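You operate a simulated robot arm through the tools that you are given. There is no shell and no other tool.

Carry out the task below with a simulated two-armed robot. There is one attempt and no reset: what you move stays moved.

## Task
Swap the 16 mm lens on the bench for the 35 mm lens in the case.
Fine: the case ends shut and latched. Set down upright: what you pick out.
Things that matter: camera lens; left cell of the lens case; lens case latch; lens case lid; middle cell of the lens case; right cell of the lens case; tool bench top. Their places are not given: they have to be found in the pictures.

It is judged by the outcome, as a careful person would: the job done as asked, and still so three seconds after it is handed in. It fails if anything else is knocked over, pushed out of place, dropped, spilled or broken.

## Robot
Two 7-joint arms with three-finger grippers on one trunk that stands fixed in place. Base frame: the origin is at the foot of the trunk, x ahead of it, y to its left, z up. Units: mm, degrees, N and s.
The left shoulder is at [70, 165, 1238], the right one opposite. With the tool pointing down near the work surface each hand reaches from about 360 to 880 mm from the base axis, measured 20 degrees to its own side. Payload 3.91 kg a hand.
Tool frame (each hand has its own): the origin (TCP) lies between the finger pads and is the grasp point; the fingertips stand 30 mm ahead of it; z points along the fingers, y is the line along which they close. The gripper opens to 116 mm. The gripper's body begins 73 mm behind the TCP.
Orientation is told as [roll, pitch, yaw] about the base's x, y, z axes, in that order, counted from this pose: with the fingers straight down and closing along the base's y, the tool's x points along the base's -x, its y along +y and its z along -z.

## Interface
- The arms move only by the tool jog_arm. It takes "left_moves", "right_moves" or both (then of equal length, played together; a hand with none holds still); each is a list of rows, each a list of 7 numbers: the turn, a rotation vector about the tool's x, y, z in rad, then the shift along the tool's x, y, z in m, then the opening, from 0 (shut) to 1 (fully open). In form: [[ax, ay, az, dx, dy, dz, claw], ...]. A call has 1 to 20 rows; each row shifts and turns the commanded pose from where the row before left it, along the tool's axes as they then stand. Each row takes 0.2 s and may step no farther than 50 mm and 8.6 degrees from the row before; otherwise, or with a gripper value out of range, the whole call is refused. A pose out of reach is approached as far as the arm can. The call stops where the force on the tool passes 90 N (or 10 N more than at its start, if that is more) or the arm is blocked; 0.2 s more then pass. The fingers move at their own pace (about 153 mm/s each) and stop on an object; they squeeze with about 31 N. The grip force told is the motor's: it shows also when the fingers shut on nothing. Time passes only in rows, and 0.2 s behind the last, so rows that do not move let the fingers close. It gives the time, the measured TCP pose, the force on the tool (base axes), the opening and the grip force at its end, in the units of the frame above (readings bear some noise), with the torque about the TCP (base axes, N m) and any sound that the robot's microphone picked up.
- Cameras (640 x 400 px; columns grow to the right, rows downward): "scene" is now at [116.7, 60.9, 1558.5]; the picture's right is [0.66, -0.75, -0.00], its down [-0.41, -0.36, -0.84] and it looks along [0.63, 0.56, -0.54] (base axes); focal length 332 px, centre (320, 200). "left" rides on the left gripper at [75, 17, -88] in its tool frame; the picture's right is [-0.22, 0.97, 0.00], its down [-0.70, -0.16, -0.70] and it looks along [-0.68, -0.16, 0.71] (tool axes); focal length 247 px, centre (320, 200). "right" rides on the right gripper at [52, 56, -88] in its tool frame; the picture's right is [-0.73, 0.68, 0.00], its down [-0.49, -0.52, -0.70] and it looks along [-0.48, -0.51, 0.71] (tool axes); focal length 247 px, centre (320, 200).
- capture(camera): a new picture of that camera. No time passes.
- slide_trunk(by): slides the trunk up (or, below 0, down) by that many mm; the arms and the scene camera ride with it, the base frame stays. It gives what a move gives, with no picture.
- head_to(pan, tilt): turns the head with the scene camera to pan (to the left, within 86 degrees either way) and tilt (down, from -29 to 69), counted from straight ahead of the robot. It gives what a move gives.
- measure_at(camera, pixels): for up to 12 pixels [column, row] of the newest picture of that camera ("zoom" is the newest enlarged one), the place [x, y, z] in the base frame of the surface seen there, good to about 2 mm. No time passes.
- enlarge(camera, box): a new picture of the part [left, top, right, bottom] of that camera's present view, enlarged. No time passes.
- sign_off(): hands the job in; it is judged then, once.

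Leave the grippers open and the arms clear of the work at the hand-in unless told otherwise.

The tools are called after "Emit:" by a JSON object that holds its "api" and its "payload". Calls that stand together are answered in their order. jog_arm: Moves the arms, as the interface text tells. Its arguments: {"type":"object","properties":{"left_moves":{"type":"array"},"right_moves":{"type":"array"}},"required":[]} The other tools are called the same way: slide_trunk (by) slides the trunk up or down; head_to (pan, tilt) turns the head that bears the scene camera; capture (camera) takes a picture; measure_at (camera, pixels) gives the place of the surface under pixels of a picture; enlarge (camera, box) takes an enlarged picture of a part of a camera's view; sign_off () hands the job in.

At the start:

```text
clock: 0.0
left_ee_pos: [433.9, 505.2, 1337.2]
left_tcp_rot: [0.0, -0.1, -0.1]
left_contact_force: [0.5, 0.6, -0.3]
left_torque: [-0.02, 0.03, 0.0]
left_opening: 115.9
left_finger_force: 0.1
right_ee_pos: [430.0, 59.6, 1313.9]
right_tcp_rot: [0.0, 0.0, -0.1]
right_contact_force: [0.4, -0.7, 0.1]
right_torque: [-0.01, 0.02, -0.01]
right_opening: 116.0
right_finger_force: 0.0
trunk travel left (down, up): [-775.0, 65.0]
head pan, tilt: [41.6, 32.8]
```

scene: 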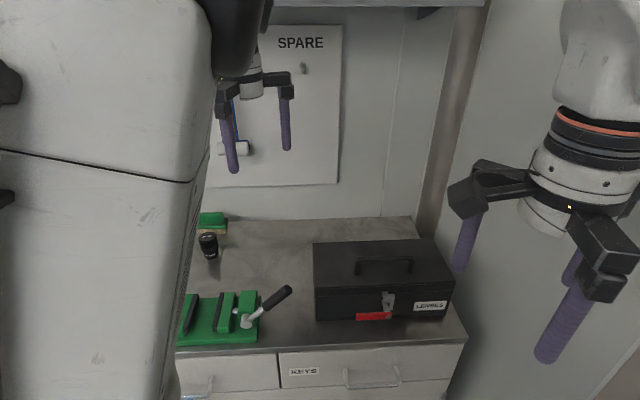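
right: 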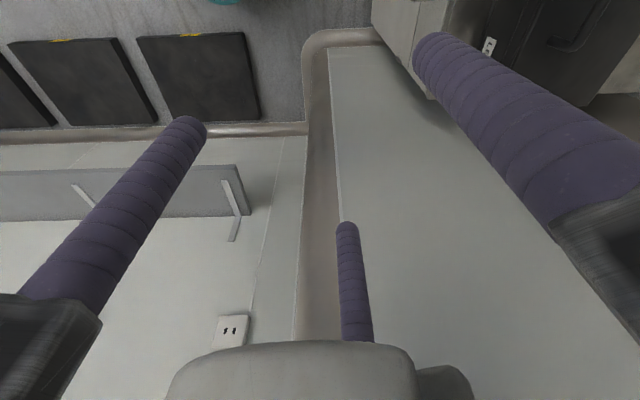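
left: 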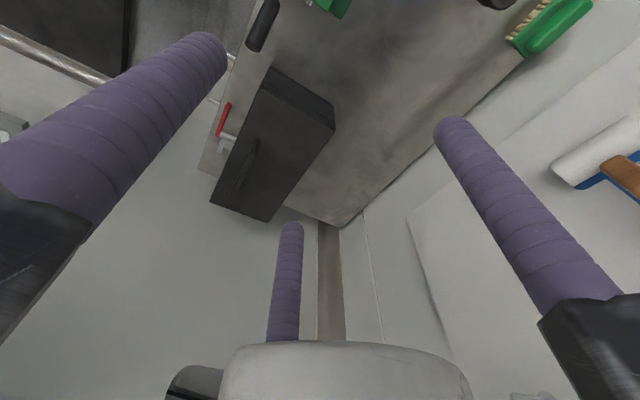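

The scene picture shows a bench with a small black lens near (208,245), a green vise at (220,315), and a black case labelled LENSES near (380,280) with a red-handled latch at (375,315). I'll enlarge these parts and take measurements.

Emit:
{"api": "enlarge", "payload": {"camera": "scene", "box": [300, 225, 470, 335]}}

Emit:
{"api": "measure_at", "payload": {"camera": "scene", "pixels": [[208, 240], [208, 256], [280, 245], [313, 243], [432, 240], [455, 287], [317, 292], [318, 318], [387, 300], [375, 316], [385, 262], [300, 330]]}}

Emit:
{"api": "enlarge", "payload": {"camera": "scene", "box": [170, 200, 310, 350]}}

```text
3.64 times, centred on (385, 280) of scene
```

zoom: 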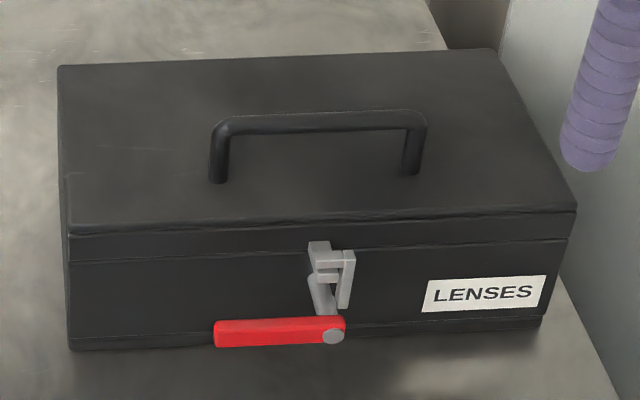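

```text
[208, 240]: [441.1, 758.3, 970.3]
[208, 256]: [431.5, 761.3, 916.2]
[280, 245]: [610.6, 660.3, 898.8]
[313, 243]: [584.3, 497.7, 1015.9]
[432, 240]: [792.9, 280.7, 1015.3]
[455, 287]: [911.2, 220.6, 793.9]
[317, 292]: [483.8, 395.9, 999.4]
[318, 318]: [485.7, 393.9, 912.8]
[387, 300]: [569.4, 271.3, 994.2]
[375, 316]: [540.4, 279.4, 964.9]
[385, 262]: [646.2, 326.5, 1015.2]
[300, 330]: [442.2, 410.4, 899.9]
```

```text
2.67 times, centred on (240, 275) of scene
```

zoom: 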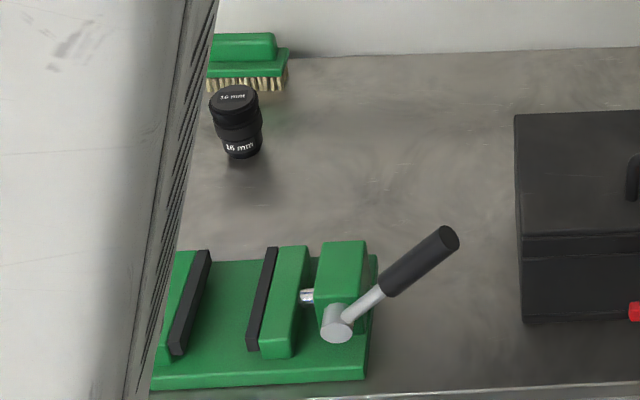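

The bench top is at z≈900. The case top is at z≈1015 and the case is turned about 45°, with its front facing the robot. The bench lens is marked 16 mm and stands near [437,759]. Next I'll look closely at the latch and get more measurements on it.

Emit:
{"api": "enlarge", "payload": {"camera": "scene", "box": [345, 282, 409, 322]}}

Emit:
{"api": "enlarge", "payload": {"camera": "left", "box": [190, 60, 350, 220]}}

```text
10.00 times, centred on (377, 302) of scene
```

zoom: 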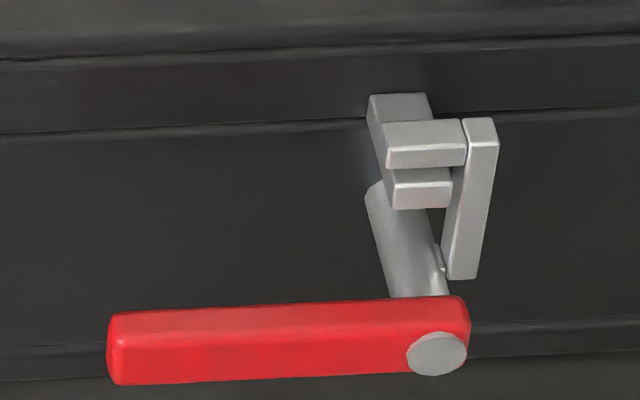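

```text
2.50 times, centred on (270, 140) of left
```

zoom: 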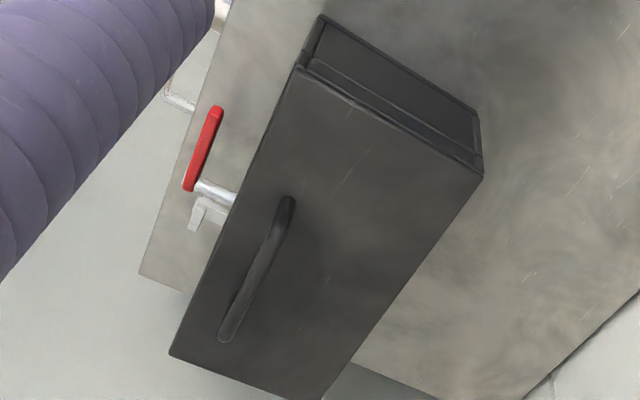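

The latch looks like a shaft sticking out of the case front, with a red lever at its outer end and a grey dog and keeper on the lid. I'll enlarge it again and measure points on it.

Emit:
{"api": "enlarge", "payload": {"camera": "scene", "box": [345, 282, 409, 322]}}

Emit:
{"api": "measure_at", "payload": {"camera": "zoom", "pixels": [[130, 350], [290, 345], [437, 353], [400, 230], [425, 280], [480, 130], [462, 270], [480, 200], [400, 105], [425, 155], [425, 195], [200, 200]]}}

```text
10.00 times, centred on (377, 302) of scene
```

zoom: 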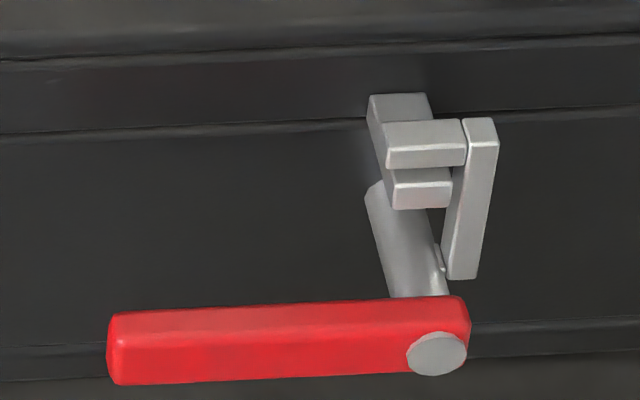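

```text
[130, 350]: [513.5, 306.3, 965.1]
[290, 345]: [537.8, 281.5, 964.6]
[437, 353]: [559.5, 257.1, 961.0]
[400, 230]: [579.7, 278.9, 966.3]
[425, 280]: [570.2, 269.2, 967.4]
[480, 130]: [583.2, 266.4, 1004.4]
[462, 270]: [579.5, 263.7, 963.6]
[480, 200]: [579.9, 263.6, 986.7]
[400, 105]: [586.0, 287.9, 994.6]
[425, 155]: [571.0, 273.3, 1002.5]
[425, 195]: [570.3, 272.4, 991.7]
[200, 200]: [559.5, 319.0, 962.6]
```

The lever's outer face stands about 42 mm off the case front. Its pivot is near [560,257,961] and its tip about 70 mm to the left. Before touching anything I want a square-on view of the latch. I'll turn the right hand by yaw +90° in place, then move it in front of the case and above it.

Emit:
{"api": "jog_arm", "payload": {"right_moves": [[0, 0, -0.1428, 0, 0, 0, 1], [0, 0, -0.1428, 0, 0, 0, 1], [0, 0, -0.1428, 0, 0, 0, 1], [0, 0, -0.1428, 0, 0, 0, 1], [0, 0, -0.1428, 0, 0, 0, 1], [0, 0, -0.1428, 0, 0, 0, 1], [0, 0, -0.1428, 0, 0, 0, 1], [0, 0, -0.1428, 0, 0, 0, 1], [0, 0, -0.1428, 0, 0, 0, 1], [0, 0, -0.1428, 0, 0, 0, 1], [0, 0, -0.1428, 0, 0, 0, 1], [0, 0, 0, -0.0191, -0.0097, 0.0357, 1], [0, 0, 0, -0.0191, -0.0097, 0.0357, 1], [0, 0, 0, -0.0191, -0.0097, 0.0357, 1], [0, 0, 0, -0.0191, -0.0097, 0.0357, 1], [0, 0, 0, -0.0191, -0.0097, 0.0357, 1]]}}

Emit:
{"api": "capture", "payload": {"camera": "right"}}

Emit:
{"api": "capture", "payload": {"camera": "scene"}}

```text
clock: 3.4
left_ee_pos: [435.6, 505.6, 1337.0]
left_tcp_rot: [0.1, 0.1, 0.0]
left_contact_force: [1.2, 0.5, -0.1]
left_torque: [-0.01, 0.03, -0.01]
left_opening: 115.9
left_finger_force: 0.0
right_ee_pos: [538.4, 69.9, 1132.2]
right_tcp_rot: [0.1, 0.1, 32.7]
right_contact_force: [-0.1, -0.1, -0.3]
right_torque: [0.02, 0.03, 0.04]
right_opening: 115.9
right_finger_force: 0.1
right hand out of reach, approached as far as the arm can: row 5, 6, 7, 8, 9, 10, 11
trunk travel left (down, up): [-775.0, 65.0]
head pan, tilt: [41.6, 32.8]
```

```text
taken
```

right: 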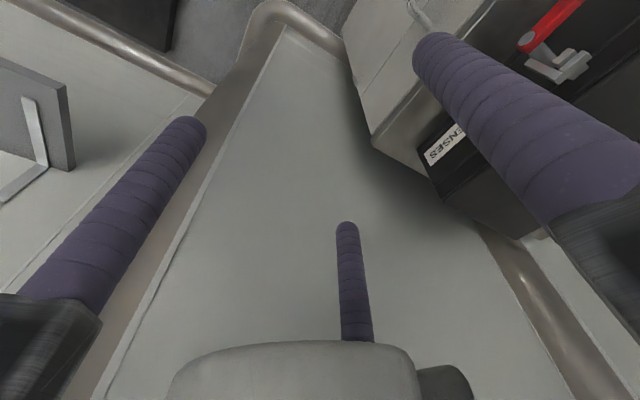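

```text
taken
```

scene: 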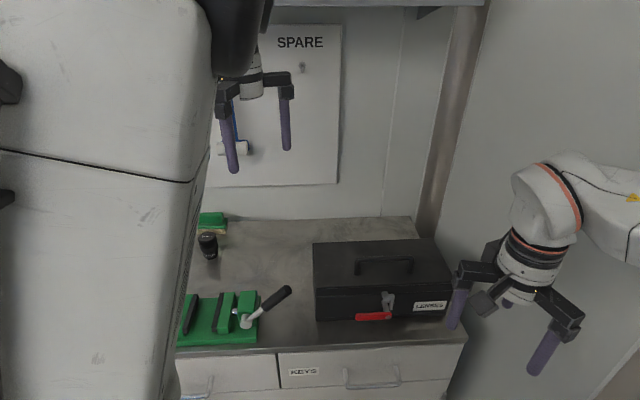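

The right wrist stopped at yaw +33°, which is its limit on that side. The latch still shows at the top right of the right picture, near (560,50), so I'll enlarge that part.

Emit:
{"api": "enlarge", "payload": {"camera": "right", "box": [496, 0, 640, 90]}}

```text
4.44 times, centred on (568, 45) of right
```

zoom: 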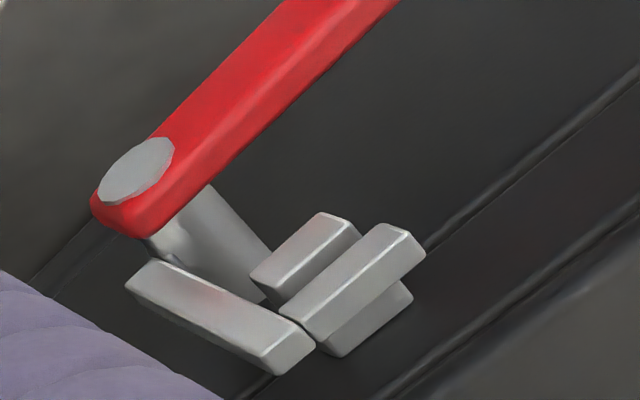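

The hook is clear now. A bar rises from the shaft and its top arm sits over the keeper tooth on the lid. Turning the red lever up (clockwise seen from the front) should swing the hook right and release the lid. The pictures seem to show three purple fingers on each hand, so I'll turn the right hand to yaw −46° (along the case) and close it to half in free air to see how the fingers move.

Emit:
{"api": "jog_arm", "payload": {"right_moves": [[0, 0, 0.1374, 0, 0, 0, 1], [0, 0, 0.1374, 0, 0, 0, 1], [0, 0, 0.1374, 0, 0, 0, 1], [0, 0, 0.1374, 0, 0, 0, 1], [0, 0, 0.1374, 0, 0, 0, 1], [0, 0, 0.1374, 0, 0, 0, 1], [0, 0, 0.1374, 0, 0, 0, 1], [0, 0, 0.1374, 0, 0, 0, 1], [0, 0, 0.1374, 0, 0, 0, 1], [0, 0, 0.1374, 0, 0, 0, 0.4], [0, 0, 0, 0, 0, 0, 0.4], [0, 0, 0, 0, 0, 0, 0.4]]}}

Emit:
{"api": "capture", "payload": {"camera": "right"}}

Emit:
{"api": "capture", "payload": {"camera": "scene"}}

```text
clock: 6.0
left_ee_pos: [434.8, 505.1, 1336.7]
left_tcp_rot: [0.0, 0.0, 0.0]
left_contact_force: [-0.2, -0.6, -0.4]
left_torque: [0.03, -0.01, -0.04]
left_opening: 116.0
left_finger_force: 0.1
right_ee_pos: [536.9, 68.9, 1132.9]
right_tcp_rot: [0.0, -0.1, -45.9]
right_contact_force: [-0.2, -0.4, -0.6]
right_torque: [-0.02, -0.02, 0.0]
right_opening: 46.3
right_finger_force: 0.1
trunk travel left (down, up): [-775.0, 65.0]
head pan, tilt: [41.6, 32.8]
```

```text
taken
```

right: 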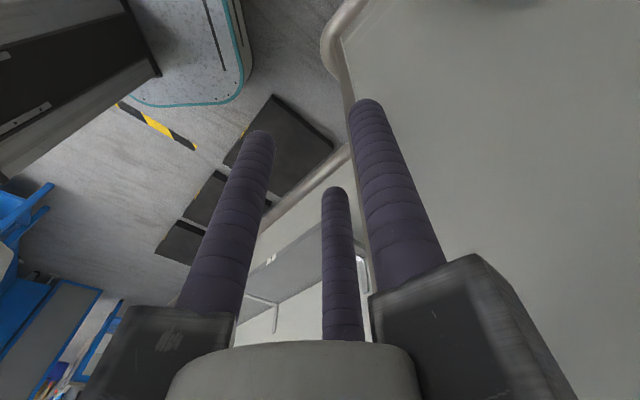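

```text
taken
```

scene: 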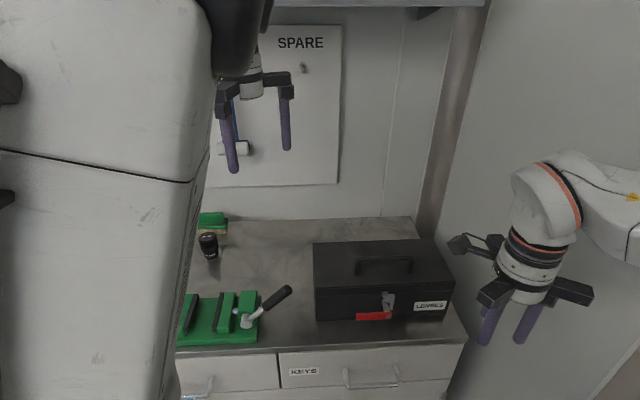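

It is a three-jaw concentric gripper: one finger on +y and two on the −y side. I'll plan my grips around that. Next I'll measure the lever and the lid handle exactly, using an enlarged scene picture.

Emit:
{"api": "enlarge", "payload": {"camera": "scene", "box": [345, 282, 409, 322]}}

Emit:
{"api": "measure_at", "payload": {"camera": "zoom", "pixels": [[118, 322], [118, 340], [120, 375], [250, 312], [250, 330], [250, 372], [400, 305], [400, 325], [437, 340], [437, 368], [360, 250], [445, 310]]}}

Emit:
{"api": "enlarge", "payload": {"camera": "scene", "box": [300, 225, 470, 335]}}

Emit:
{"api": "measure_at", "payload": {"camera": "zoom", "pixels": [[225, 130], [320, 122], [418, 125], [218, 175], [410, 168], [320, 180], [72, 222], [570, 205], [65, 70], [490, 55], [300, 235], [485, 292]]}}

```text
10.00 times, centred on (377, 302) of scene
```

zoom: 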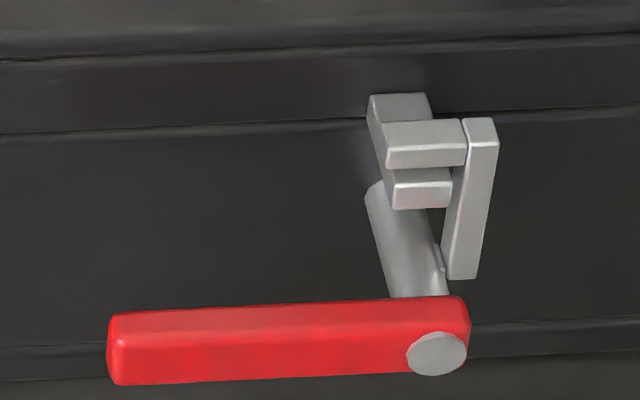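

```text
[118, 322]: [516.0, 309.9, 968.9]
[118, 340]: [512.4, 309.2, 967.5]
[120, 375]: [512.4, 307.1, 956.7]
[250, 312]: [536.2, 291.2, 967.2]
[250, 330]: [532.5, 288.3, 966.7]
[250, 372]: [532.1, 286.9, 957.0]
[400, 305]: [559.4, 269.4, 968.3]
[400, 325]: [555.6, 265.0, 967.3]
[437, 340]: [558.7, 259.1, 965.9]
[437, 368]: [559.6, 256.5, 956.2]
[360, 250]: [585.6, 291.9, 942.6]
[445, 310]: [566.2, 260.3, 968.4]
```

```text
3.64 times, centred on (385, 280) of scene
```

zoom: 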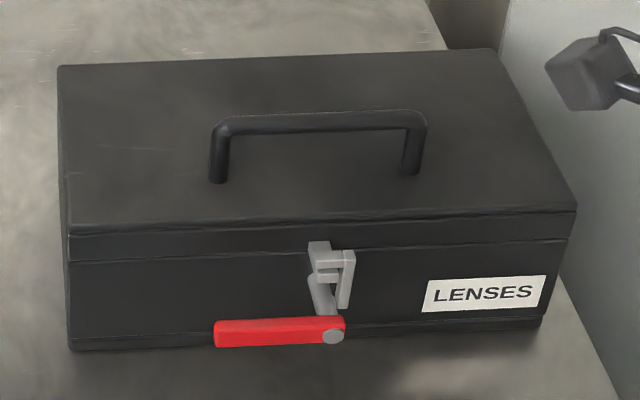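

```text
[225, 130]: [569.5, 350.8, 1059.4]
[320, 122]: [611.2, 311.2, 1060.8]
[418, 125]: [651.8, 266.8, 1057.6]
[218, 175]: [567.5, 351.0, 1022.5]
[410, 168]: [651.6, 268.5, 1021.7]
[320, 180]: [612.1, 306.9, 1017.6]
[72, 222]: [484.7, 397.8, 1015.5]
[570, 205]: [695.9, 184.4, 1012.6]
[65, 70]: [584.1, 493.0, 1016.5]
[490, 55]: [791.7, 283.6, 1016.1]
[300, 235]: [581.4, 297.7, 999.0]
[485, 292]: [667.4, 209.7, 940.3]
```

The case is turned −45.3°. I'll use u as the direction along its front to the right and d as depth away from the robot.

- **Front face:** d≈624.
- **Lever:** d 581–592, u 138–217, z 955–968.
- **Handle bar:** d≈655, z≈1058, u 148–271.

At the present yaw the right hand's camera block would end up over the lid, close to the handle. I'll turn the hand a further 180° so the camera stays on the robot side.

Emit:
{"api": "jog_arm", "payload": {"right_moves": [[0, 0, 0.148, 0, 0, 0, 0.4], [0, 0, 0.148, 0, 0, 0, 0.4], [0, 0, 0.148, 0, 0, 0, 0.4], [0, 0, 0.148, 0, 0, 0, 0.4], [0, 0, 0.148, 0, 0, 0, 0.4], [0, 0, 0.148, 0, 0, 0, 0.4], [0, 0, 0.148, 0, 0, 0, 0.4], [0, 0, 0.148, 0, 0, 0, 0.4], [0, 0, 0.148, 0, 0, 0, 0.4], [0, 0, 0.148, 0, 0, 0, 0.4], [0, 0, 0.148, 0, 0, 0, 0.4], [0, 0, 0.148, 0, 0, 0, 0.4], [0, 0, 0.148, 0, 0, 0, 0.4], [0, 0, 0.148, 0, 0, 0, 0.4], [0, 0, 0.148, 0, 0, 0, 0.4], [0, 0, 0.148, 0, 0, 0, 0.4], [0, 0, 0.148, 0, 0, 0, 0.4], [0, 0, 0.148, 0, 0, 0, 0.4], [0, 0, 0.148, 0, 0, 0, 0.4], [0, 0, 0.148, 0, 0, 0, 0.4]]}}

```text
clock: 10.2
left_ee_pos: [434.1, 506.2, 1336.8]
left_tcp_rot: [0.0, -0.1, 0.0]
left_contact_force: [-0.8, 0.4, 0.9]
left_torque: [-0.03, 0.0, 0.01]
left_opening: 115.9
left_finger_force: 0.1
right_ee_pos: [536.1, 71.8, 1135.2]
right_tcp_rot: [-0.1, -0.1, 144.3]
right_contact_force: [-0.3, 0.3, -0.3]
right_torque: [0.01, 0.0, 0.02]
right_opening: 46.1
right_finger_force: 0.1
trunk travel left (down, up): [-775.0, 65.0]
head pan, tilt: [41.6, 32.8]
```

The extra turn works, but on reflection fingers pointing down would hit the keeper as the lever swings up. A better way is to point the hand straight at the case front, along the lever's pivot axis, and turn the lever with the wrist. I'll turn back to yaw −45° first.

Emit:
{"api": "jog_arm", "payload": {"right_moves": [[0, 0, -0.1487, 0, 0, 0, 0.4], [0, 0, -0.1487, 0, 0, 0, 0.4], [0, 0, -0.1487, 0, 0, 0, 0.4], [0, 0, -0.1487, 0, 0, 0, 0.4], [0, 0, -0.1487, 0, 0, 0, 0.4], [0, 0, -0.1487, 0, 0, 0, 0.4], [0, 0, -0.1487, 0, 0, 0, 0.4], [0, 0, -0.1487, 0, 0, 0, 0.4], [0, 0, -0.1487, 0, 0, 0, 0.4], [0, 0, -0.1487, 0, 0, 0, 0.4], [0, 0, -0.1487, 0, 0, 0, 0.4], [0, 0, -0.1487, 0, 0, 0, 0.4], [0, 0, -0.1487, 0, 0, 0, 0.4], [0, 0, -0.1487, 0, 0, 0, 0.4], [0, 0, -0.1487, 0, 0, 0, 0.4], [0, 0, -0.1487, 0, 0, 0, 0.4], [0, 0, -0.1487, 0, 0, 0, 0.4], [0, 0, -0.1487, 0, 0, 0, 0.4], [0, 0, -0.1487, 0, 0, 0, 0.4], [0, 0, -0.1487, 0, 0, 0, 0.4]]}}

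Emit:
{"api": "measure_at", "payload": {"camera": "scene", "pixels": [[320, 345], [320, 352], [420, 345], [260, 350], [375, 380], [350, 215], [290, 220], [410, 215], [240, 90], [350, 130], [320, 370], [450, 330]]}}

```text
clock: 14.4
left_ee_pos: [434.0, 506.3, 1337.8]
left_tcp_rot: [0.0, 0.0, 0.0]
left_contact_force: [0.1, -0.4, 0.3]
left_torque: [-0.01, 0.0, -0.01]
left_opening: 115.7
left_finger_force: 0.1
right_ee_pos: [535.1, 70.6, 1134.0]
right_tcp_rot: [-0.1, 0.0, -45.0]
right_contact_force: [0.2, -0.5, -0.7]
right_torque: [0.02, 0.0, 0.01]
right_opening: 46.4
right_finger_force: 0.0
trunk travel left (down, up): [-775.0, 65.0]
head pan, tilt: [41.6, 32.8]
```

```text
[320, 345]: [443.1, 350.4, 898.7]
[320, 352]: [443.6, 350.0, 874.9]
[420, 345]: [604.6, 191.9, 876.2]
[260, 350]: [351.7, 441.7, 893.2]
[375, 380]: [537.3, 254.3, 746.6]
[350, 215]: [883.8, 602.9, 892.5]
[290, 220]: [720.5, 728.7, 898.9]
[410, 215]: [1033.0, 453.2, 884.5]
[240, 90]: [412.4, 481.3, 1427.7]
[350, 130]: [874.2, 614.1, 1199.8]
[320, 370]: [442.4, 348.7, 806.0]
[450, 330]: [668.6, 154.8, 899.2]
```

The bench front edge is at d≈561 and the wall behind the case at d≈1053, so there is room on both sides. I'll move the right hand in front of the latch (u 157, d 480, z 1050) and tilt it so the fingers point straight at the case front.

Emit:
{"api": "jog_arm", "payload": {"right_moves": [[0, 0, 0, 0.0338, 0.01, 0.0168, 0.4], [0, 0, 0, 0.0338, 0.01, 0.0168, 0.4], [0, 0, 0, 0.0338, 0.01, 0.0168, 0.4], [0, 0, 0, 0.0338, 0.01, 0.0168, 0.4], [0, 0, 0, 0.0338, 0.01, 0.0168, 0.4], [-0.1428, 0, 0, 0, 0, 0, 0.4], [-0.1428, 0, 0, 0, 0, 0, 0.4], [-0.1428, 0, 0, 0, 0, 0, 0.4], [-0.1428, 0, 0, 0, 0, 0, 0.4], [-0.1428, 0, 0, 0, 0, 0, 0.4], [-0.1428, 0, 0, 0, 0, 0, 0.4], [-0.1428, 0, 0, 0, 0, 0, 0.4], [-0.1428, 0, 0, 0, 0, 0, 0.4], [-0.1428, 0, 0, 0, 0, 0, 0.4], [-0.1428, 0, 0, 0, 0, 0, 0.4], [-0.1428, 0, 0, 0, 0, 0, 0.4]]}}

Emit:
{"api": "capture", "payload": {"camera": "right"}}

Emit:
{"api": "capture", "payload": {"camera": "scene"}}

```text
clock: 17.8
left_ee_pos: [435.3, 507.2, 1335.8]
left_tcp_rot: [0.0, 0.0, 0.0]
left_contact_force: [0.2, 0.0, -0.1]
left_torque: [-0.01, 0.03, 0.01]
left_opening: 115.9
left_finger_force: 0.0
right_ee_pos: [452.6, 226.5, 1049.9]
right_tcp_rot: [90.1, 0.1, -45.2]
right_contact_force: [0.4, 0.4, 0.6]
right_torque: [0.01, 0.0, 0.0]
right_opening: 46.3
right_finger_force: 0.2
trunk travel left (down, up): [-775.0, 65.0]
head pan, tilt: [41.6, 32.8]
```

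```text
taken
```

right: 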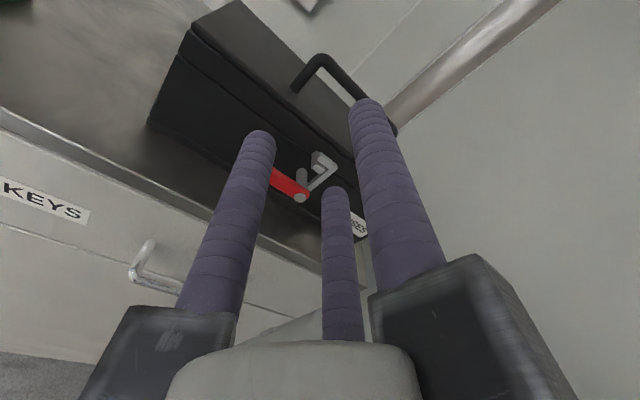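

```text
taken
```

scene: 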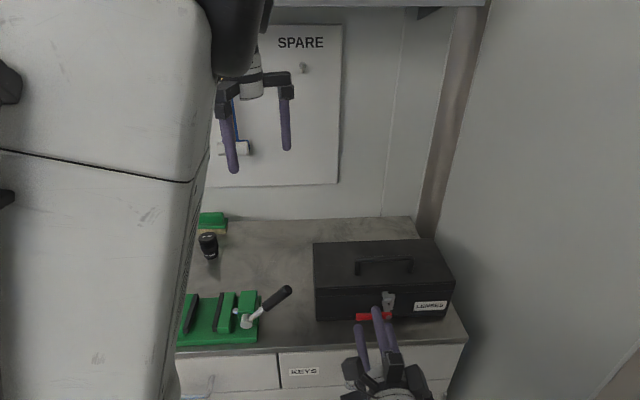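

The hand now points horizontally at the case front. I'll enlarge the finger area in the scene picture and measure the fingertips to check where they really are.

Emit:
{"api": "enlarge", "payload": {"camera": "scene", "box": [320, 285, 440, 400]}}

Emit:
{"api": "enlarge", "payload": {"camera": "right", "box": [220, 80, 420, 240]}}

```text
3.48 times, centred on (380, 342) of scene
```

zoom: 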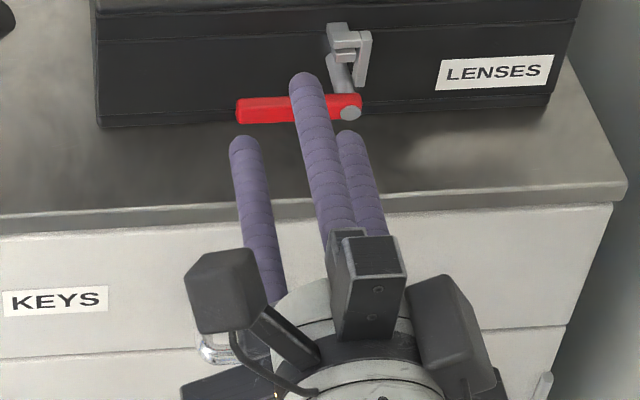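

```text
2.50 times, centred on (320, 160) of right
```

zoom: 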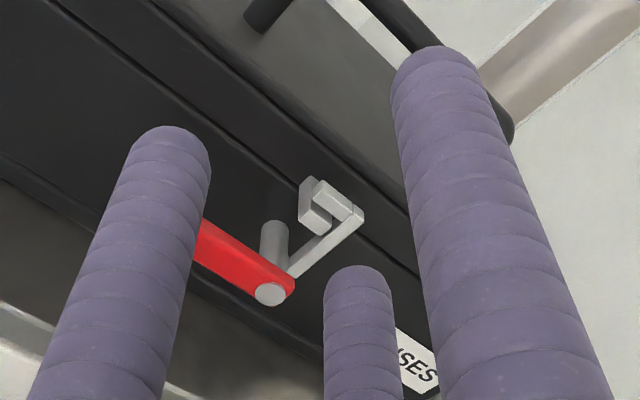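

The three fingers are clear: one on top and two below. I'll measure the fingertips in the scene picture to calibrate.

Emit:
{"api": "measure_at", "payload": {"camera": "scene", "pixels": [[374.8, 308.5], [375.5, 314], [377, 322], [358, 327], [360, 335], [388.6, 325], [390, 333]]}}

```text
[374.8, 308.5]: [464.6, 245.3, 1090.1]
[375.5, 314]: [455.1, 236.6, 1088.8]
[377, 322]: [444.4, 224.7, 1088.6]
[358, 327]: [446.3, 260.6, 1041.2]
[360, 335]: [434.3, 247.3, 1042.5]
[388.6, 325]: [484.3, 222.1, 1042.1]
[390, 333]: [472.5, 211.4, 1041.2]
```

The fingertip measurements match: finger radius 8.5 mm, finger centres at r≈31.5. I'll go down to z 954 so the lever lies between the top finger and the lower pair, then forward to d≈555, short of full depth, and look again.

Emit:
{"api": "jog_arm", "payload": {"right_moves": [[0, 0, 0, 0, -0.032, 0, 0.4], [0, 0, 0, 0, -0.032, 0, 0.4], [0, 0, 0, 0, -0.032, 0, 0.4], [0, 0, 0, 0, 0, 0.025, 0.4], [0, 0, 0, 0, 0, 0.025, 0.4], [0, 0, 0, 0, 0, 0.022, 0.4], [0, 0, 0, 0, 0, 0, 0.4]]}}

Emit:
{"api": "capture", "payload": {"camera": "right"}}

Emit:
{"api": "enlarge", "payload": {"camera": "scene", "box": [330, 270, 430, 350]}}

```text
clock: 19.4
left_ee_pos: [434.2, 504.7, 1339.4]
left_tcp_rot: [0.0, 0.0, 0.0]
left_contact_force: [0.2, -1.0, 0.5]
left_torque: [-0.03, 0.04, 0.01]
left_opening: 115.9
left_finger_force: 0.0
right_ee_pos: [504.2, 276.8, 954.4]
right_tcp_rot: [90.0, 0.0, -45.2]
right_contact_force: [-0.8, -0.4, 0.8]
right_torque: [-0.01, -0.02, -0.02]
right_opening: 46.5
right_finger_force: 0.1
trunk travel left (down, up): [-775.0, 65.0]
head pan, tilt: [41.6, 32.8]
```

```text
taken
```

right: 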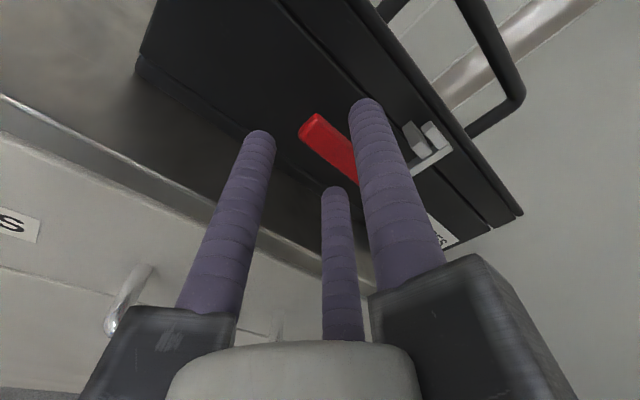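

```text
5.00 times, centred on (380, 310) of scene
```

zoom: 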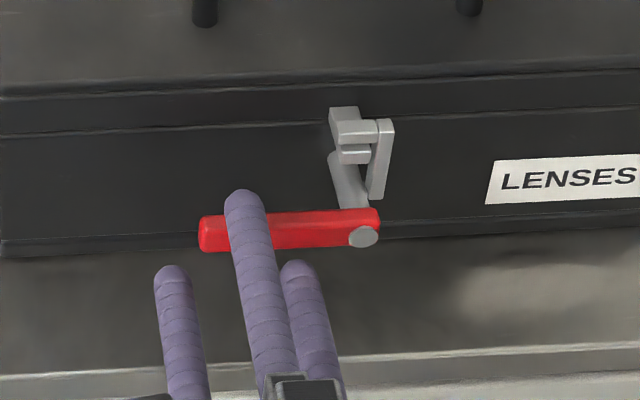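

The fingers straddle the lever, with the tips at d≈583. I'll go 10 mm deeper, to 593 and still clear of the keeper at 597, then begin turning about the pivot in small steps and check.

Emit:
{"api": "jog_arm", "payload": {"right_moves": [[0, 0, 0, 0, 0, 0.01, 0.4], [0, 0, 0.14, 0.00048, 0.00733, 0, 0.4], [0, 0, 0.14, 0.00048, 0.00733, 0, 0.4], [0, 0, 0.14, 0.00048, 0.00733, 0, 0.4], [0, 0, 0, 0, 0, 0, 0.4]]}}

Emit:
{"api": "enlarge", "payload": {"camera": "scene", "box": [330, 270, 430, 350]}}

```text
clock: 20.6
left_ee_pos: [435.6, 505.9, 1336.4]
left_tcp_rot: [0.0, -0.1, 0.1]
left_contact_force: [0.1, 0.5, 0.9]
left_torque: [-0.01, 0.01, -0.02]
left_opening: 115.9
left_finger_force: 0.0
right_ee_pos: [512.5, 283.4, 977.1]
right_tcp_rot: [90.0, 24.2, -45.1]
right_contact_force: [-0.2, 0.1, -1.1]
right_torque: [0.02, 0.05, 0.01]
right_opening: 46.9
right_finger_force: 0.2
trunk travel left (down, up): [-775.0, 65.0]
head pan, tilt: [41.6, 32.8]
```

```text
5.00 times, centred on (380, 310) of scene
```

zoom: 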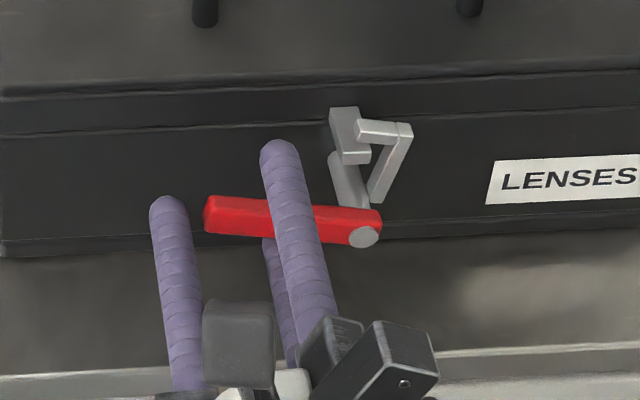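

The lever has followed and the hook arm is sliding off to the right. There is almost no force (1 N) and the path matches what I calculated. I'll carry on turning.

Emit:
{"api": "jog_arm", "payload": {"right_moves": [[0, 0, 0.14, 0.00048, 0.00733, 0, 0.4], [0, 0, 0.14, 0.00048, 0.00733, 0, 0.4], [0, 0, 0.14, 0.00048, 0.00733, 0, 0.4], [0, 0, 0.14, 0.00048, 0.00733, 0, 0.4], [0, 0, 0.14, 0.00048, 0.00733, 0, 0.4], [0, 0, 0, 0, 0, 0, 0.4]]}}

Emit:
{"api": "enlarge", "payload": {"camera": "scene", "box": [330, 260, 430, 340]}}

```text
clock: 22.0
left_ee_pos: [433.6, 506.6, 1337.1]
left_tcp_rot: [0.0, 0.1, 0.0]
left_contact_force: [-0.6, 0.8, 0.4]
left_torque: [0.01, 0.01, -0.02]
left_opening: 116.2
left_finger_force: 0.0
right_ee_pos: [528.1, 268.0, 1006.6]
right_tcp_rot: [90.0, 64.3, -45.3]
right_contact_force: [0.2, 0.0, 0.5]
right_torque: [0.0, 0.03, 0.05]
right_opening: 46.2
right_finger_force: 0.1
trunk travel left (down, up): [-775.0, 65.0]
head pan, tilt: [41.6, 32.8]
```

```text
5.00 times, centred on (380, 300) of scene
```

zoom: 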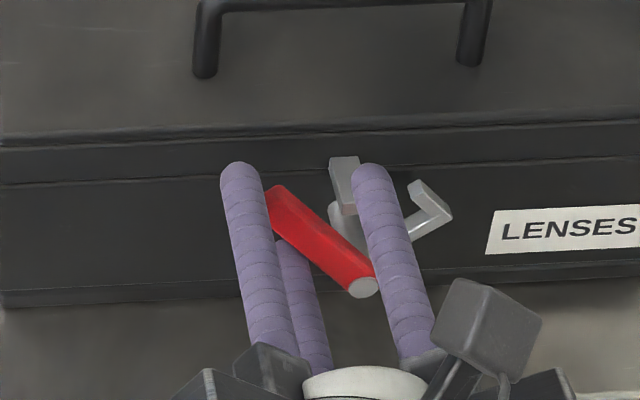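

The hook is now clear of the keeper, with the lever at about 50°. I'll continue until the lever stands about upright.

Emit:
{"api": "jog_arm", "payload": {"right_moves": [[0, 0, 0.14, 0.00048, 0.00733, 0, 0.4], [0, 0, 0.14, 0.00048, 0.00733, 0, 0.4], [0, 0, 0.14, 0.00048, 0.00733, 0, 0.4], [0, 0, 0.14, 0.00048, 0.00733, 0, 0.4], [0, 0, 0.14, 0.00048, 0.00733, 0, 0.4], [0, 0, 0, 0, 0, 0, 0.4]]}}

Emit:
{"api": "enlarge", "payload": {"camera": "scene", "box": [330, 260, 430, 340]}}

```text
clock: 23.4
left_ee_pos: [432.8, 509.2, 1335.7]
left_tcp_rot: [-0.2, -0.1, 0.0]
left_contact_force: [0.0, -0.9, 0.2]
left_torque: [0.0, -0.02, 0.0]
left_opening: 116.0
left_finger_force: 0.0
right_ee_pos: [548.0, 246.2, 1014.2]
right_tcp_rot: [-89.6, 75.7, 135.5]
right_contact_force: [-14.0, 21.3, -5.1]
right_torque: [0.35, 0.35, 0.38]
right_opening: 56.8
right_finger_force: 10.4
trunk travel left (down, up): [-775.0, 65.0]
head pan, tilt: [41.6, 32.8]
```

```text
5.00 times, centred on (380, 300) of scene
```

zoom: 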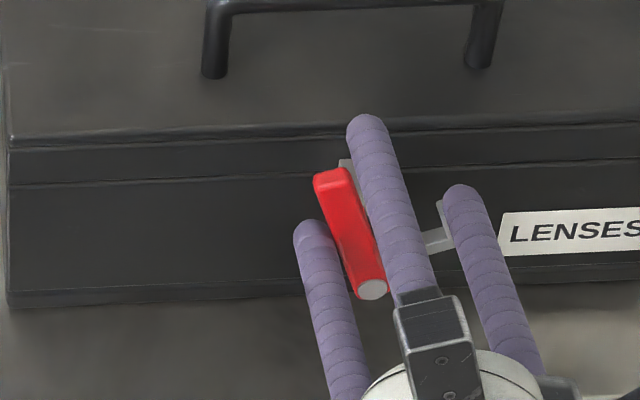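

The lever has reached its end stop at about 72° and the fingers are pushing on it: 25 N sideways, with the opening forced out to 57. I compared handle positions between pictures and the case has slipped about 3 mm to the right. I'll open the fingers to relieve this, then back straight off.

Emit:
{"api": "jog_arm", "payload": {"right_moves": [[0, 0, 0, 0, 0, 0, 0.7], [0, 0, 0, 0, 0, 0, 0.7], [0, 0, 0, 0, 0, 0, 0.7]]}}

Emit:
{"api": "enlarge", "payload": {"camera": "scene", "box": [330, 260, 430, 340]}}

```text
clock: 24.2
left_ee_pos: [435.7, 505.5, 1336.7]
left_tcp_rot: [-0.1, 0.0, 0.0]
left_contact_force: [0.8, 0.0, 0.7]
left_torque: [0.01, 0.02, 0.0]
left_opening: 115.8
left_finger_force: 0.0
right_ee_pos: [553.8, 240.7, 1012.3]
right_tcp_rot: [-89.9, 75.7, 134.9]
right_contact_force: [0.1, 0.6, -0.4]
right_torque: [0.03, 0.02, 0.03]
right_opening: 81.2
right_finger_force: 0.0
trunk travel left (down, up): [-775.0, 65.0]
head pan, tilt: [41.6, 32.8]
```

```text
5.00 times, centred on (380, 300) of scene
```

zoom: 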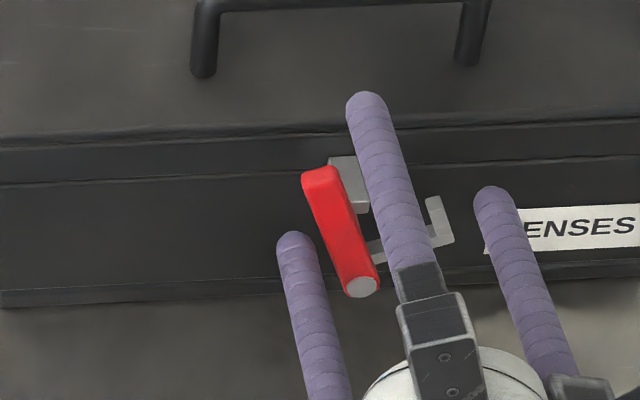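

After releasing, the case is back in its original place, with the handle posts at the same pixels as before. The lever stays up at about 72°. I'll back the right hand straight out.

Emit:
{"api": "jog_arm", "payload": {"right_moves": [[0, 0, 0, 0, 0, -0.03, 0.7], [0, 0, 0, 0, 0, -0.03, 0.7], [0, 0, 0, 0, 0, -0.04, 0.7], [0, 0, 0, 0, 0, 0, 0.7]]}}

Emit:
{"api": "capture", "payload": {"camera": "scene"}}

Emit:
{"api": "enlarge", "payload": {"camera": "scene", "box": [330, 260, 430, 340]}}

```text
clock: 25.2
left_ee_pos: [434.3, 506.9, 1337.0]
left_tcp_rot: [0.0, -0.1, 0.0]
left_contact_force: [-0.6, 0.1, -0.2]
left_torque: [0.03, -0.04, 0.01]
left_opening: 116.0
left_finger_force: 0.0
right_ee_pos: [481.0, 171.5, 1012.8]
right_tcp_rot: [-89.8, 75.8, 135.0]
right_contact_force: [0.7, 0.7, 0.5]
right_torque: [-0.01, 0.02, -0.01]
right_opening: 81.2
right_finger_force: 0.0
trunk travel left (down, up): [-775.0, 65.0]
head pan, tilt: [41.6, 32.8]
```

```text
taken
```

scene: 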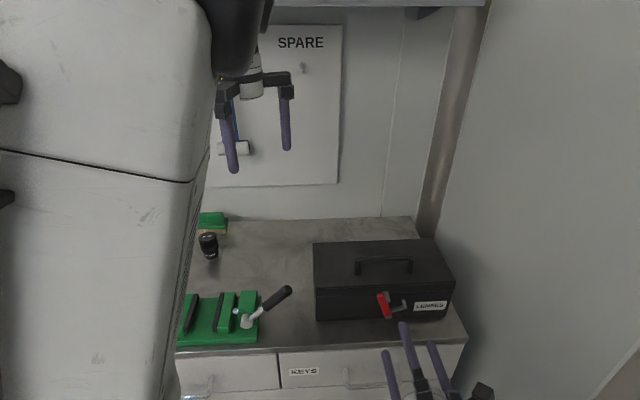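

```text
5.00 times, centred on (380, 300) of scene
```

zoom: 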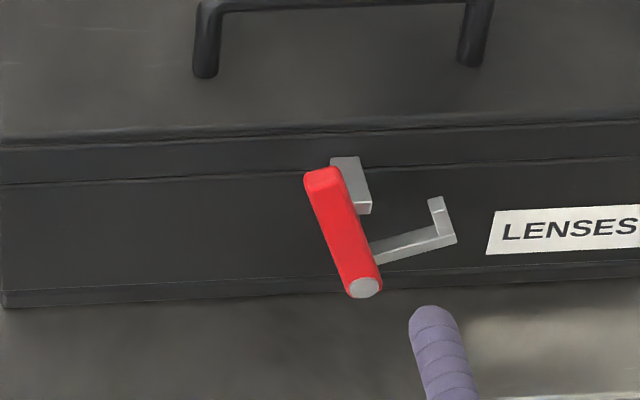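

The latch is released and the lever stays up. Next is the lid: I'll hook the handle with the left hand. The right hand moves aside to the right while the left hand turns to yaw ≈135°.

Emit:
{"api": "jog_arm", "payload": {"left_moves": [[0, 0, -0.147, 0, 0, 0, 1], [0, 0, -0.147, 0, 0, 0, 1], [0, 0, -0.147, 0, 0, 0, 1], [0, 0, -0.147, 0, 0, 0, 1], [0, 0, -0.147, 0, 0, 0, 1], [0, 0, -0.147, 0, 0, 0, 1], [0, 0, -0.147, 0, 0, 0, 1], [0, 0, -0.147, 0, 0, 0, 1], [0, 0, -0.147, 0, 0, 0, 1], [0, 0, -0.147, 0, 0, 0, 1], [0, 0, -0.147, 0, 0, 0, 1], [0, 0, -0.147, 0, 0, 0, 1], [0, 0, -0.147, 0, 0, 0, 1], [0, 0, -0.147, 0, 0, 0, 1], [0, 0, -0.147, 0, 0, 0, 1], [0, 0, -0.147, 0, 0, 0, 1]], "right_moves": [[0, 0, 0, 0, 0, -0.03, 0.7], [0, 0, 0, 0.009, 0.0364, -0.01, 0.7], [0, 0, 0, 0.009, 0.0364, -0.01, 0.7], [0, 0, 0, 0.009, 0.0364, -0.01, 0.7], [0, 0, 0, 0.009, 0.0364, -0.01, 0.7], [0, 0, 0, 0, 0, 0, 0.7], [0, 0, 0, 0, 0, 0, 0.7], [0, 0, 0, 0, 0, 0, 0.7], [0, 0, 0, 0, 0, 0, 0.7], [0, 0, 0, 0, 0, 0, 0.7], [0, 0, 0, 0, 0, 0, 0.7], [0, 0, 0, 0, 0, 0, 0.7], [0, 0, 0, 0, 0, 0, 0.7], [0, 0, 0, 0, 0, 0, 0.7], [0, 0, 0, 0, 0, 0, 0.7], [0, 0, 0, 0, 0, 0, 0.7]]}}

```text
clock: 28.6
left_ee_pos: [434.0, 505.4, 1337.2]
left_tcp_rot: [0.0, 0.1, 134.9]
left_contact_force: [0.2, 0.2, 0.1]
left_torque: [-0.02, -0.01, -0.05]
left_opening: 115.6
left_finger_force: 0.1
right_ee_pos: [536.2, 20.6, 1015.0]
right_tcp_rot: [-89.8, 75.7, 134.9]
right_contact_force: [0.3, 0.0, 0.1]
right_torque: [-0.02, 0.02, -0.01]
right_opening: 81.3
right_finger_force: 0.0
trunk travel left (down, up): [-775.0, 65.0]
head pan, tilt: [41.6, 32.8]
```

Left yaw is 134.9°. I'll move the left hand to a point in front of and above the handle (u 195, d 580, z 1143), tilt it 45° so the fingers point toward the case and down, and look through its camera.

Emit:
{"api": "jog_arm", "payload": {"left_moves": [[0, 0, 0, 0.0311, 0.0105, 0.02425, 0.6], [0, 0, 0, 0.0311, 0.0105, 0.02425, 0.4], [0, 0, 0, 0.0311, 0.0105, 0.02425, 0.4], [0, 0, 0, 0.0311, 0.0105, 0.02425, 0.4], [0, 0, 0, 0.0311, 0.0105, 0.02425, 0.4], [0, 0, 0, 0.0311, 0.0105, 0.02425, 0.4], [0, 0, 0, 0.0311, 0.0105, 0.02425, 0.4], [0, 0, 0, 0.0311, 0.0105, 0.02425, 0.4], [0.1309, 0, 0, 0, 0, 0, 0.4], [0.1309, 0, 0, 0, 0, 0, 0.4], [0.1309, 0, 0, 0, 0, 0, 0.4], [0.1309, 0, 0, 0, 0, 0, 0.4], [0.1309, 0, 0, 0, 0, 0, 0.4], [0.1309, 0, 0, 0, 0, 0, 0.4]]}}

Emit:
{"api": "capture", "payload": {"camera": "left"}}

Emit:
{"api": "capture", "payload": {"camera": "scene"}}

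```text
clock: 31.6
left_ee_pos: [561.6, 282.8, 1141.6]
left_tcp_rot: [-37.4, 1.6, 135.2]
left_contact_force: [0.1, -0.6, 0.0]
left_torque: [0.02, -0.01, -0.01]
left_opening: 46.7
left_finger_force: 0.1
left hand out of reach, approached as far as the arm can: row 13, 14
right_ee_pos: [536.9, 21.6, 1014.8]
right_tcp_rot: [-89.9, 75.8, 134.8]
right_contact_force: [-0.5, -0.4, 0.7]
right_torque: [0.0, 0.01, 0.01]
right_opening: 81.1
right_finger_force: 0.0
trunk travel left (down, up): [-775.0, 65.0]
head pan, tilt: [41.6, 32.8]
```

```text
taken
```

left: 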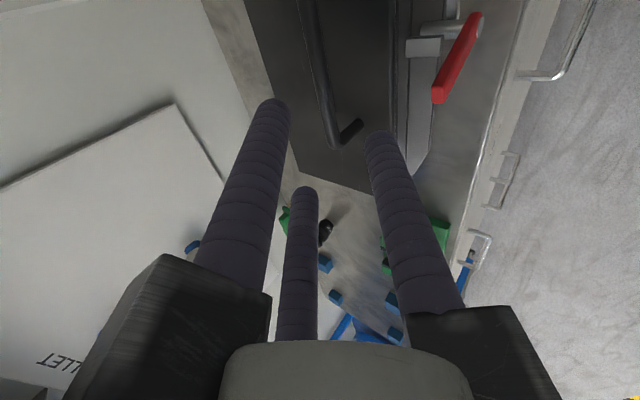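

```text
taken
```

scene: 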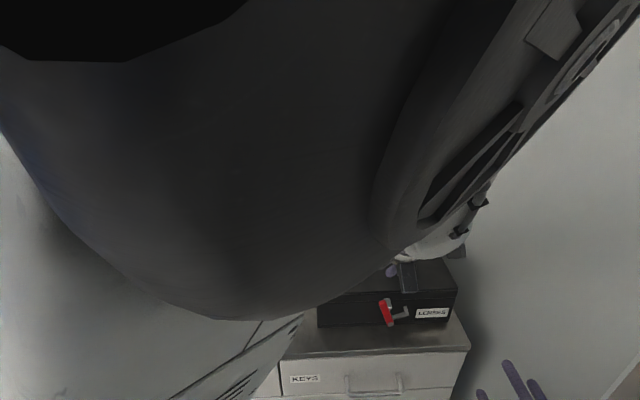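

The left wrist reached a limit at a 37° tilt, but that is enough to hook the handle. In the left picture the handle bar runs from about (305,0) to (330,140). I'll measure it.

Emit:
{"api": "enlarge", "payload": {"camera": "left", "box": [240, 0, 500, 200]}}

Emit:
{"api": "measure_at", "payload": {"camera": "left", "pixels": [[308, 30], [316, 60], [326, 110], [312, 60], [320, 60], [335, 140], [355, 125], [345, 60], [370, 60], [290, 60], [395, 60], [272, 110]]}}

```text
2.00 times, centred on (370, 100) of left
```

zoom: 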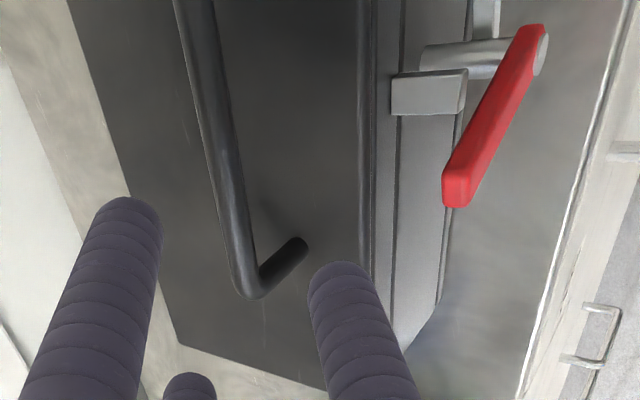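

```text
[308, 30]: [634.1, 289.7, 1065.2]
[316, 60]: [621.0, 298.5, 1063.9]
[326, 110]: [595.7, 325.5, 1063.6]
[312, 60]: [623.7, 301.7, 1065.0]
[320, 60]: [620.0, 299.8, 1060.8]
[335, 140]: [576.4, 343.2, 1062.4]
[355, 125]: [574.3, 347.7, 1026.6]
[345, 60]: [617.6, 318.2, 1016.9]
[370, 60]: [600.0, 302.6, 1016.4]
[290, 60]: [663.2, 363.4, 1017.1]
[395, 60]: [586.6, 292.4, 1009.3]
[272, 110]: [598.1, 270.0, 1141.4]
```

The bar centre is at d≈655, z≈1060, about 10 mm thick, and the lid top is at 1016.5. I'll advance 86 mm along the fingers so that the single lower finger passes under the bar.

Emit:
{"api": "jog_arm", "payload": {"left_moves": [[0, 0, 0, 0, -0.0038, 0.0288, 0.4], [0, 0, 0, 0, 0, 0.0288, 0.4], [0, 0, 0, 0, 0, 0.0288, 0.4], [0, 0, 0, 0, 0, 0, 0.4]]}}

Emit:
{"api": "capture", "payload": {"camera": "left"}}

Emit:
{"api": "capture", "payload": {"camera": "scene"}}

```text
clock: 32.6
left_ee_pos: [602.8, 321.7, 1100.9]
left_tcp_rot: [-38.6, 4.1, 135.7]
left_contact_force: [-17.4, -21.6, 30.7]
left_torque: [-1.17, 0.61, 0.03]
left_opening: 48.1
left_finger_force: 1.9
right_ee_pos: [533.8, 16.8, 1018.5]
right_tcp_rot: [-91.2, 75.7, 133.5]
right_contact_force: [-0.3, -0.7, 0.9]
right_torque: [-0.06, 0.01, -0.03]
right_opening: 81.1
right_finger_force: 0.1
trunk travel left (down, up): [-775.0, 65.0]
head pan, tilt: [41.6, 32.8]
```

```text
taken
```

left: 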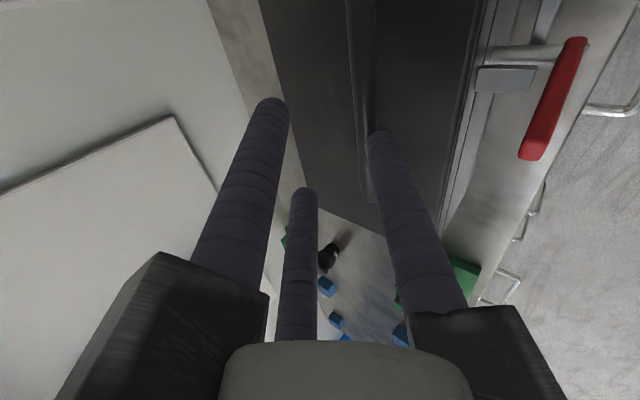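

```text
taken
```

scene: 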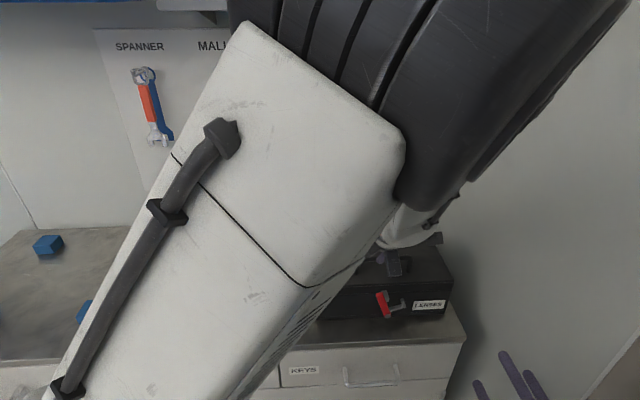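

The left hand met resistance: −28 N along d and +31 N upward. The single finger's tip is pressing on the front of the bar instead of passing under it. I'll back off along the fingers and check that the case hasn't moved.

Emit:
{"api": "jog_arm", "payload": {"left_moves": [[0, 0, 0, 0, 0, -0.025, 0.4], [0, 0, 0, 0, 0, -0.025, 0.4], [0, 0, 0, 0, 0, 0, 0.4]]}}

Emit:
{"api": "capture", "payload": {"camera": "left"}}

Emit:
{"api": "enlarge", "payload": {"camera": "scene", "box": [300, 225, 470, 335]}}

```text
clock: 33.4
left_ee_pos: [582.0, 304.6, 1123.5]
left_tcp_rot: [-37.6, 2.3, 135.9]
left_contact_force: [0.9, 0.2, 0.5]
left_torque: [-0.01, 0.03, 0.02]
left_opening: 46.1
left_finger_force: 0.0
right_ee_pos: [538.8, 21.6, 1013.3]
right_tcp_rot: [-89.6, 75.7, 135.4]
right_contact_force: [0.2, -0.1, 0.0]
right_torque: [0.01, -0.02, 0.01]
right_opening: 81.5
right_finger_force: 0.1
trunk travel left (down, up): [-775.0, 65.0]
head pan, tilt: [41.6, 32.8]
```

```text
taken
```

left: 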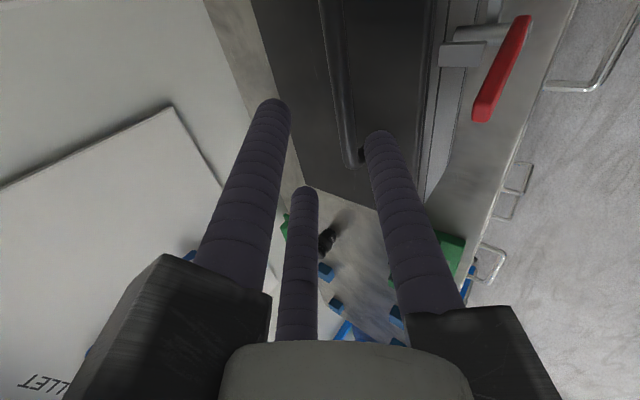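

```text
3.64 times, centred on (385, 280) of scene
```

zoom: 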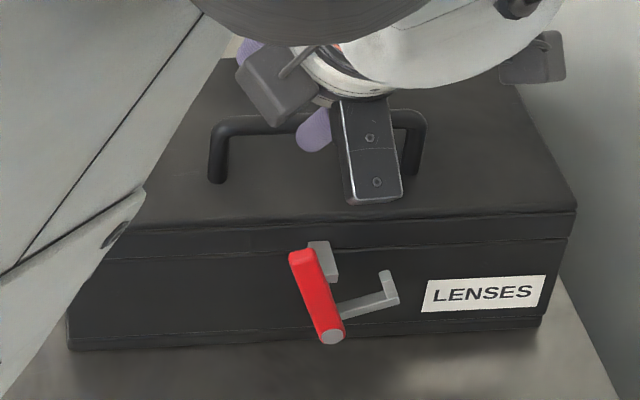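

The case has not moved; its front corners and label are at the same pixels. The hand was about 9 mm too high across the fingers. I'll shift it 8 mm toward the lower finger, widen the opening to 0.6, and check the pose before going in.

Emit:
{"api": "jog_arm", "payload": {"left_moves": [[0, 0, 0, 0, 0.008, 0, 0.6], [0, 0, 0, 0, 0, 0, 0.6], [0, 0, 0, 0, 0, 0, 0.6]]}}

Emit:
{"api": "capture", "payload": {"camera": "left"}}

```text
clock: 34.2
left_ee_pos: [576.8, 301.6, 1121.3]
left_tcp_rot: [-37.5, 2.4, 135.7]
left_contact_force: [-0.3, -0.2, 0.1]
left_torque: [0.02, 0.02, -0.01]
left_opening: 69.7
left_finger_force: 0.0
left hand out of reach, approached as far as the arm can: row 1
right_ee_pos: [535.2, 21.2, 1014.9]
right_tcp_rot: [-89.9, 75.7, 135.0]
right_contact_force: [-0.1, 0.2, 0.1]
right_torque: [0.0, 0.01, -0.02]
right_opening: 81.0
right_finger_force: 0.1
trunk travel left (down, up): [-775.0, 65.0]
head pan, tilt: [41.6, 32.8]
```

```text
taken
```

left: 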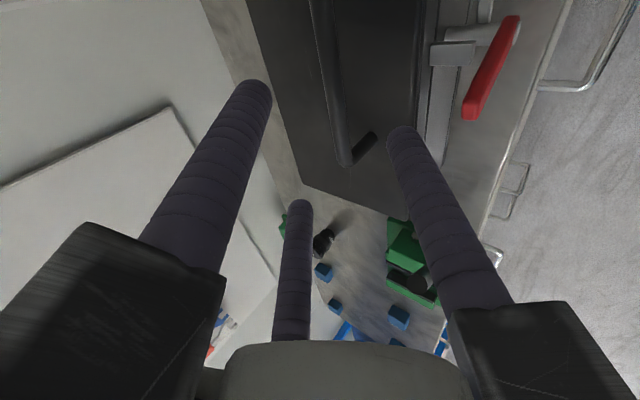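

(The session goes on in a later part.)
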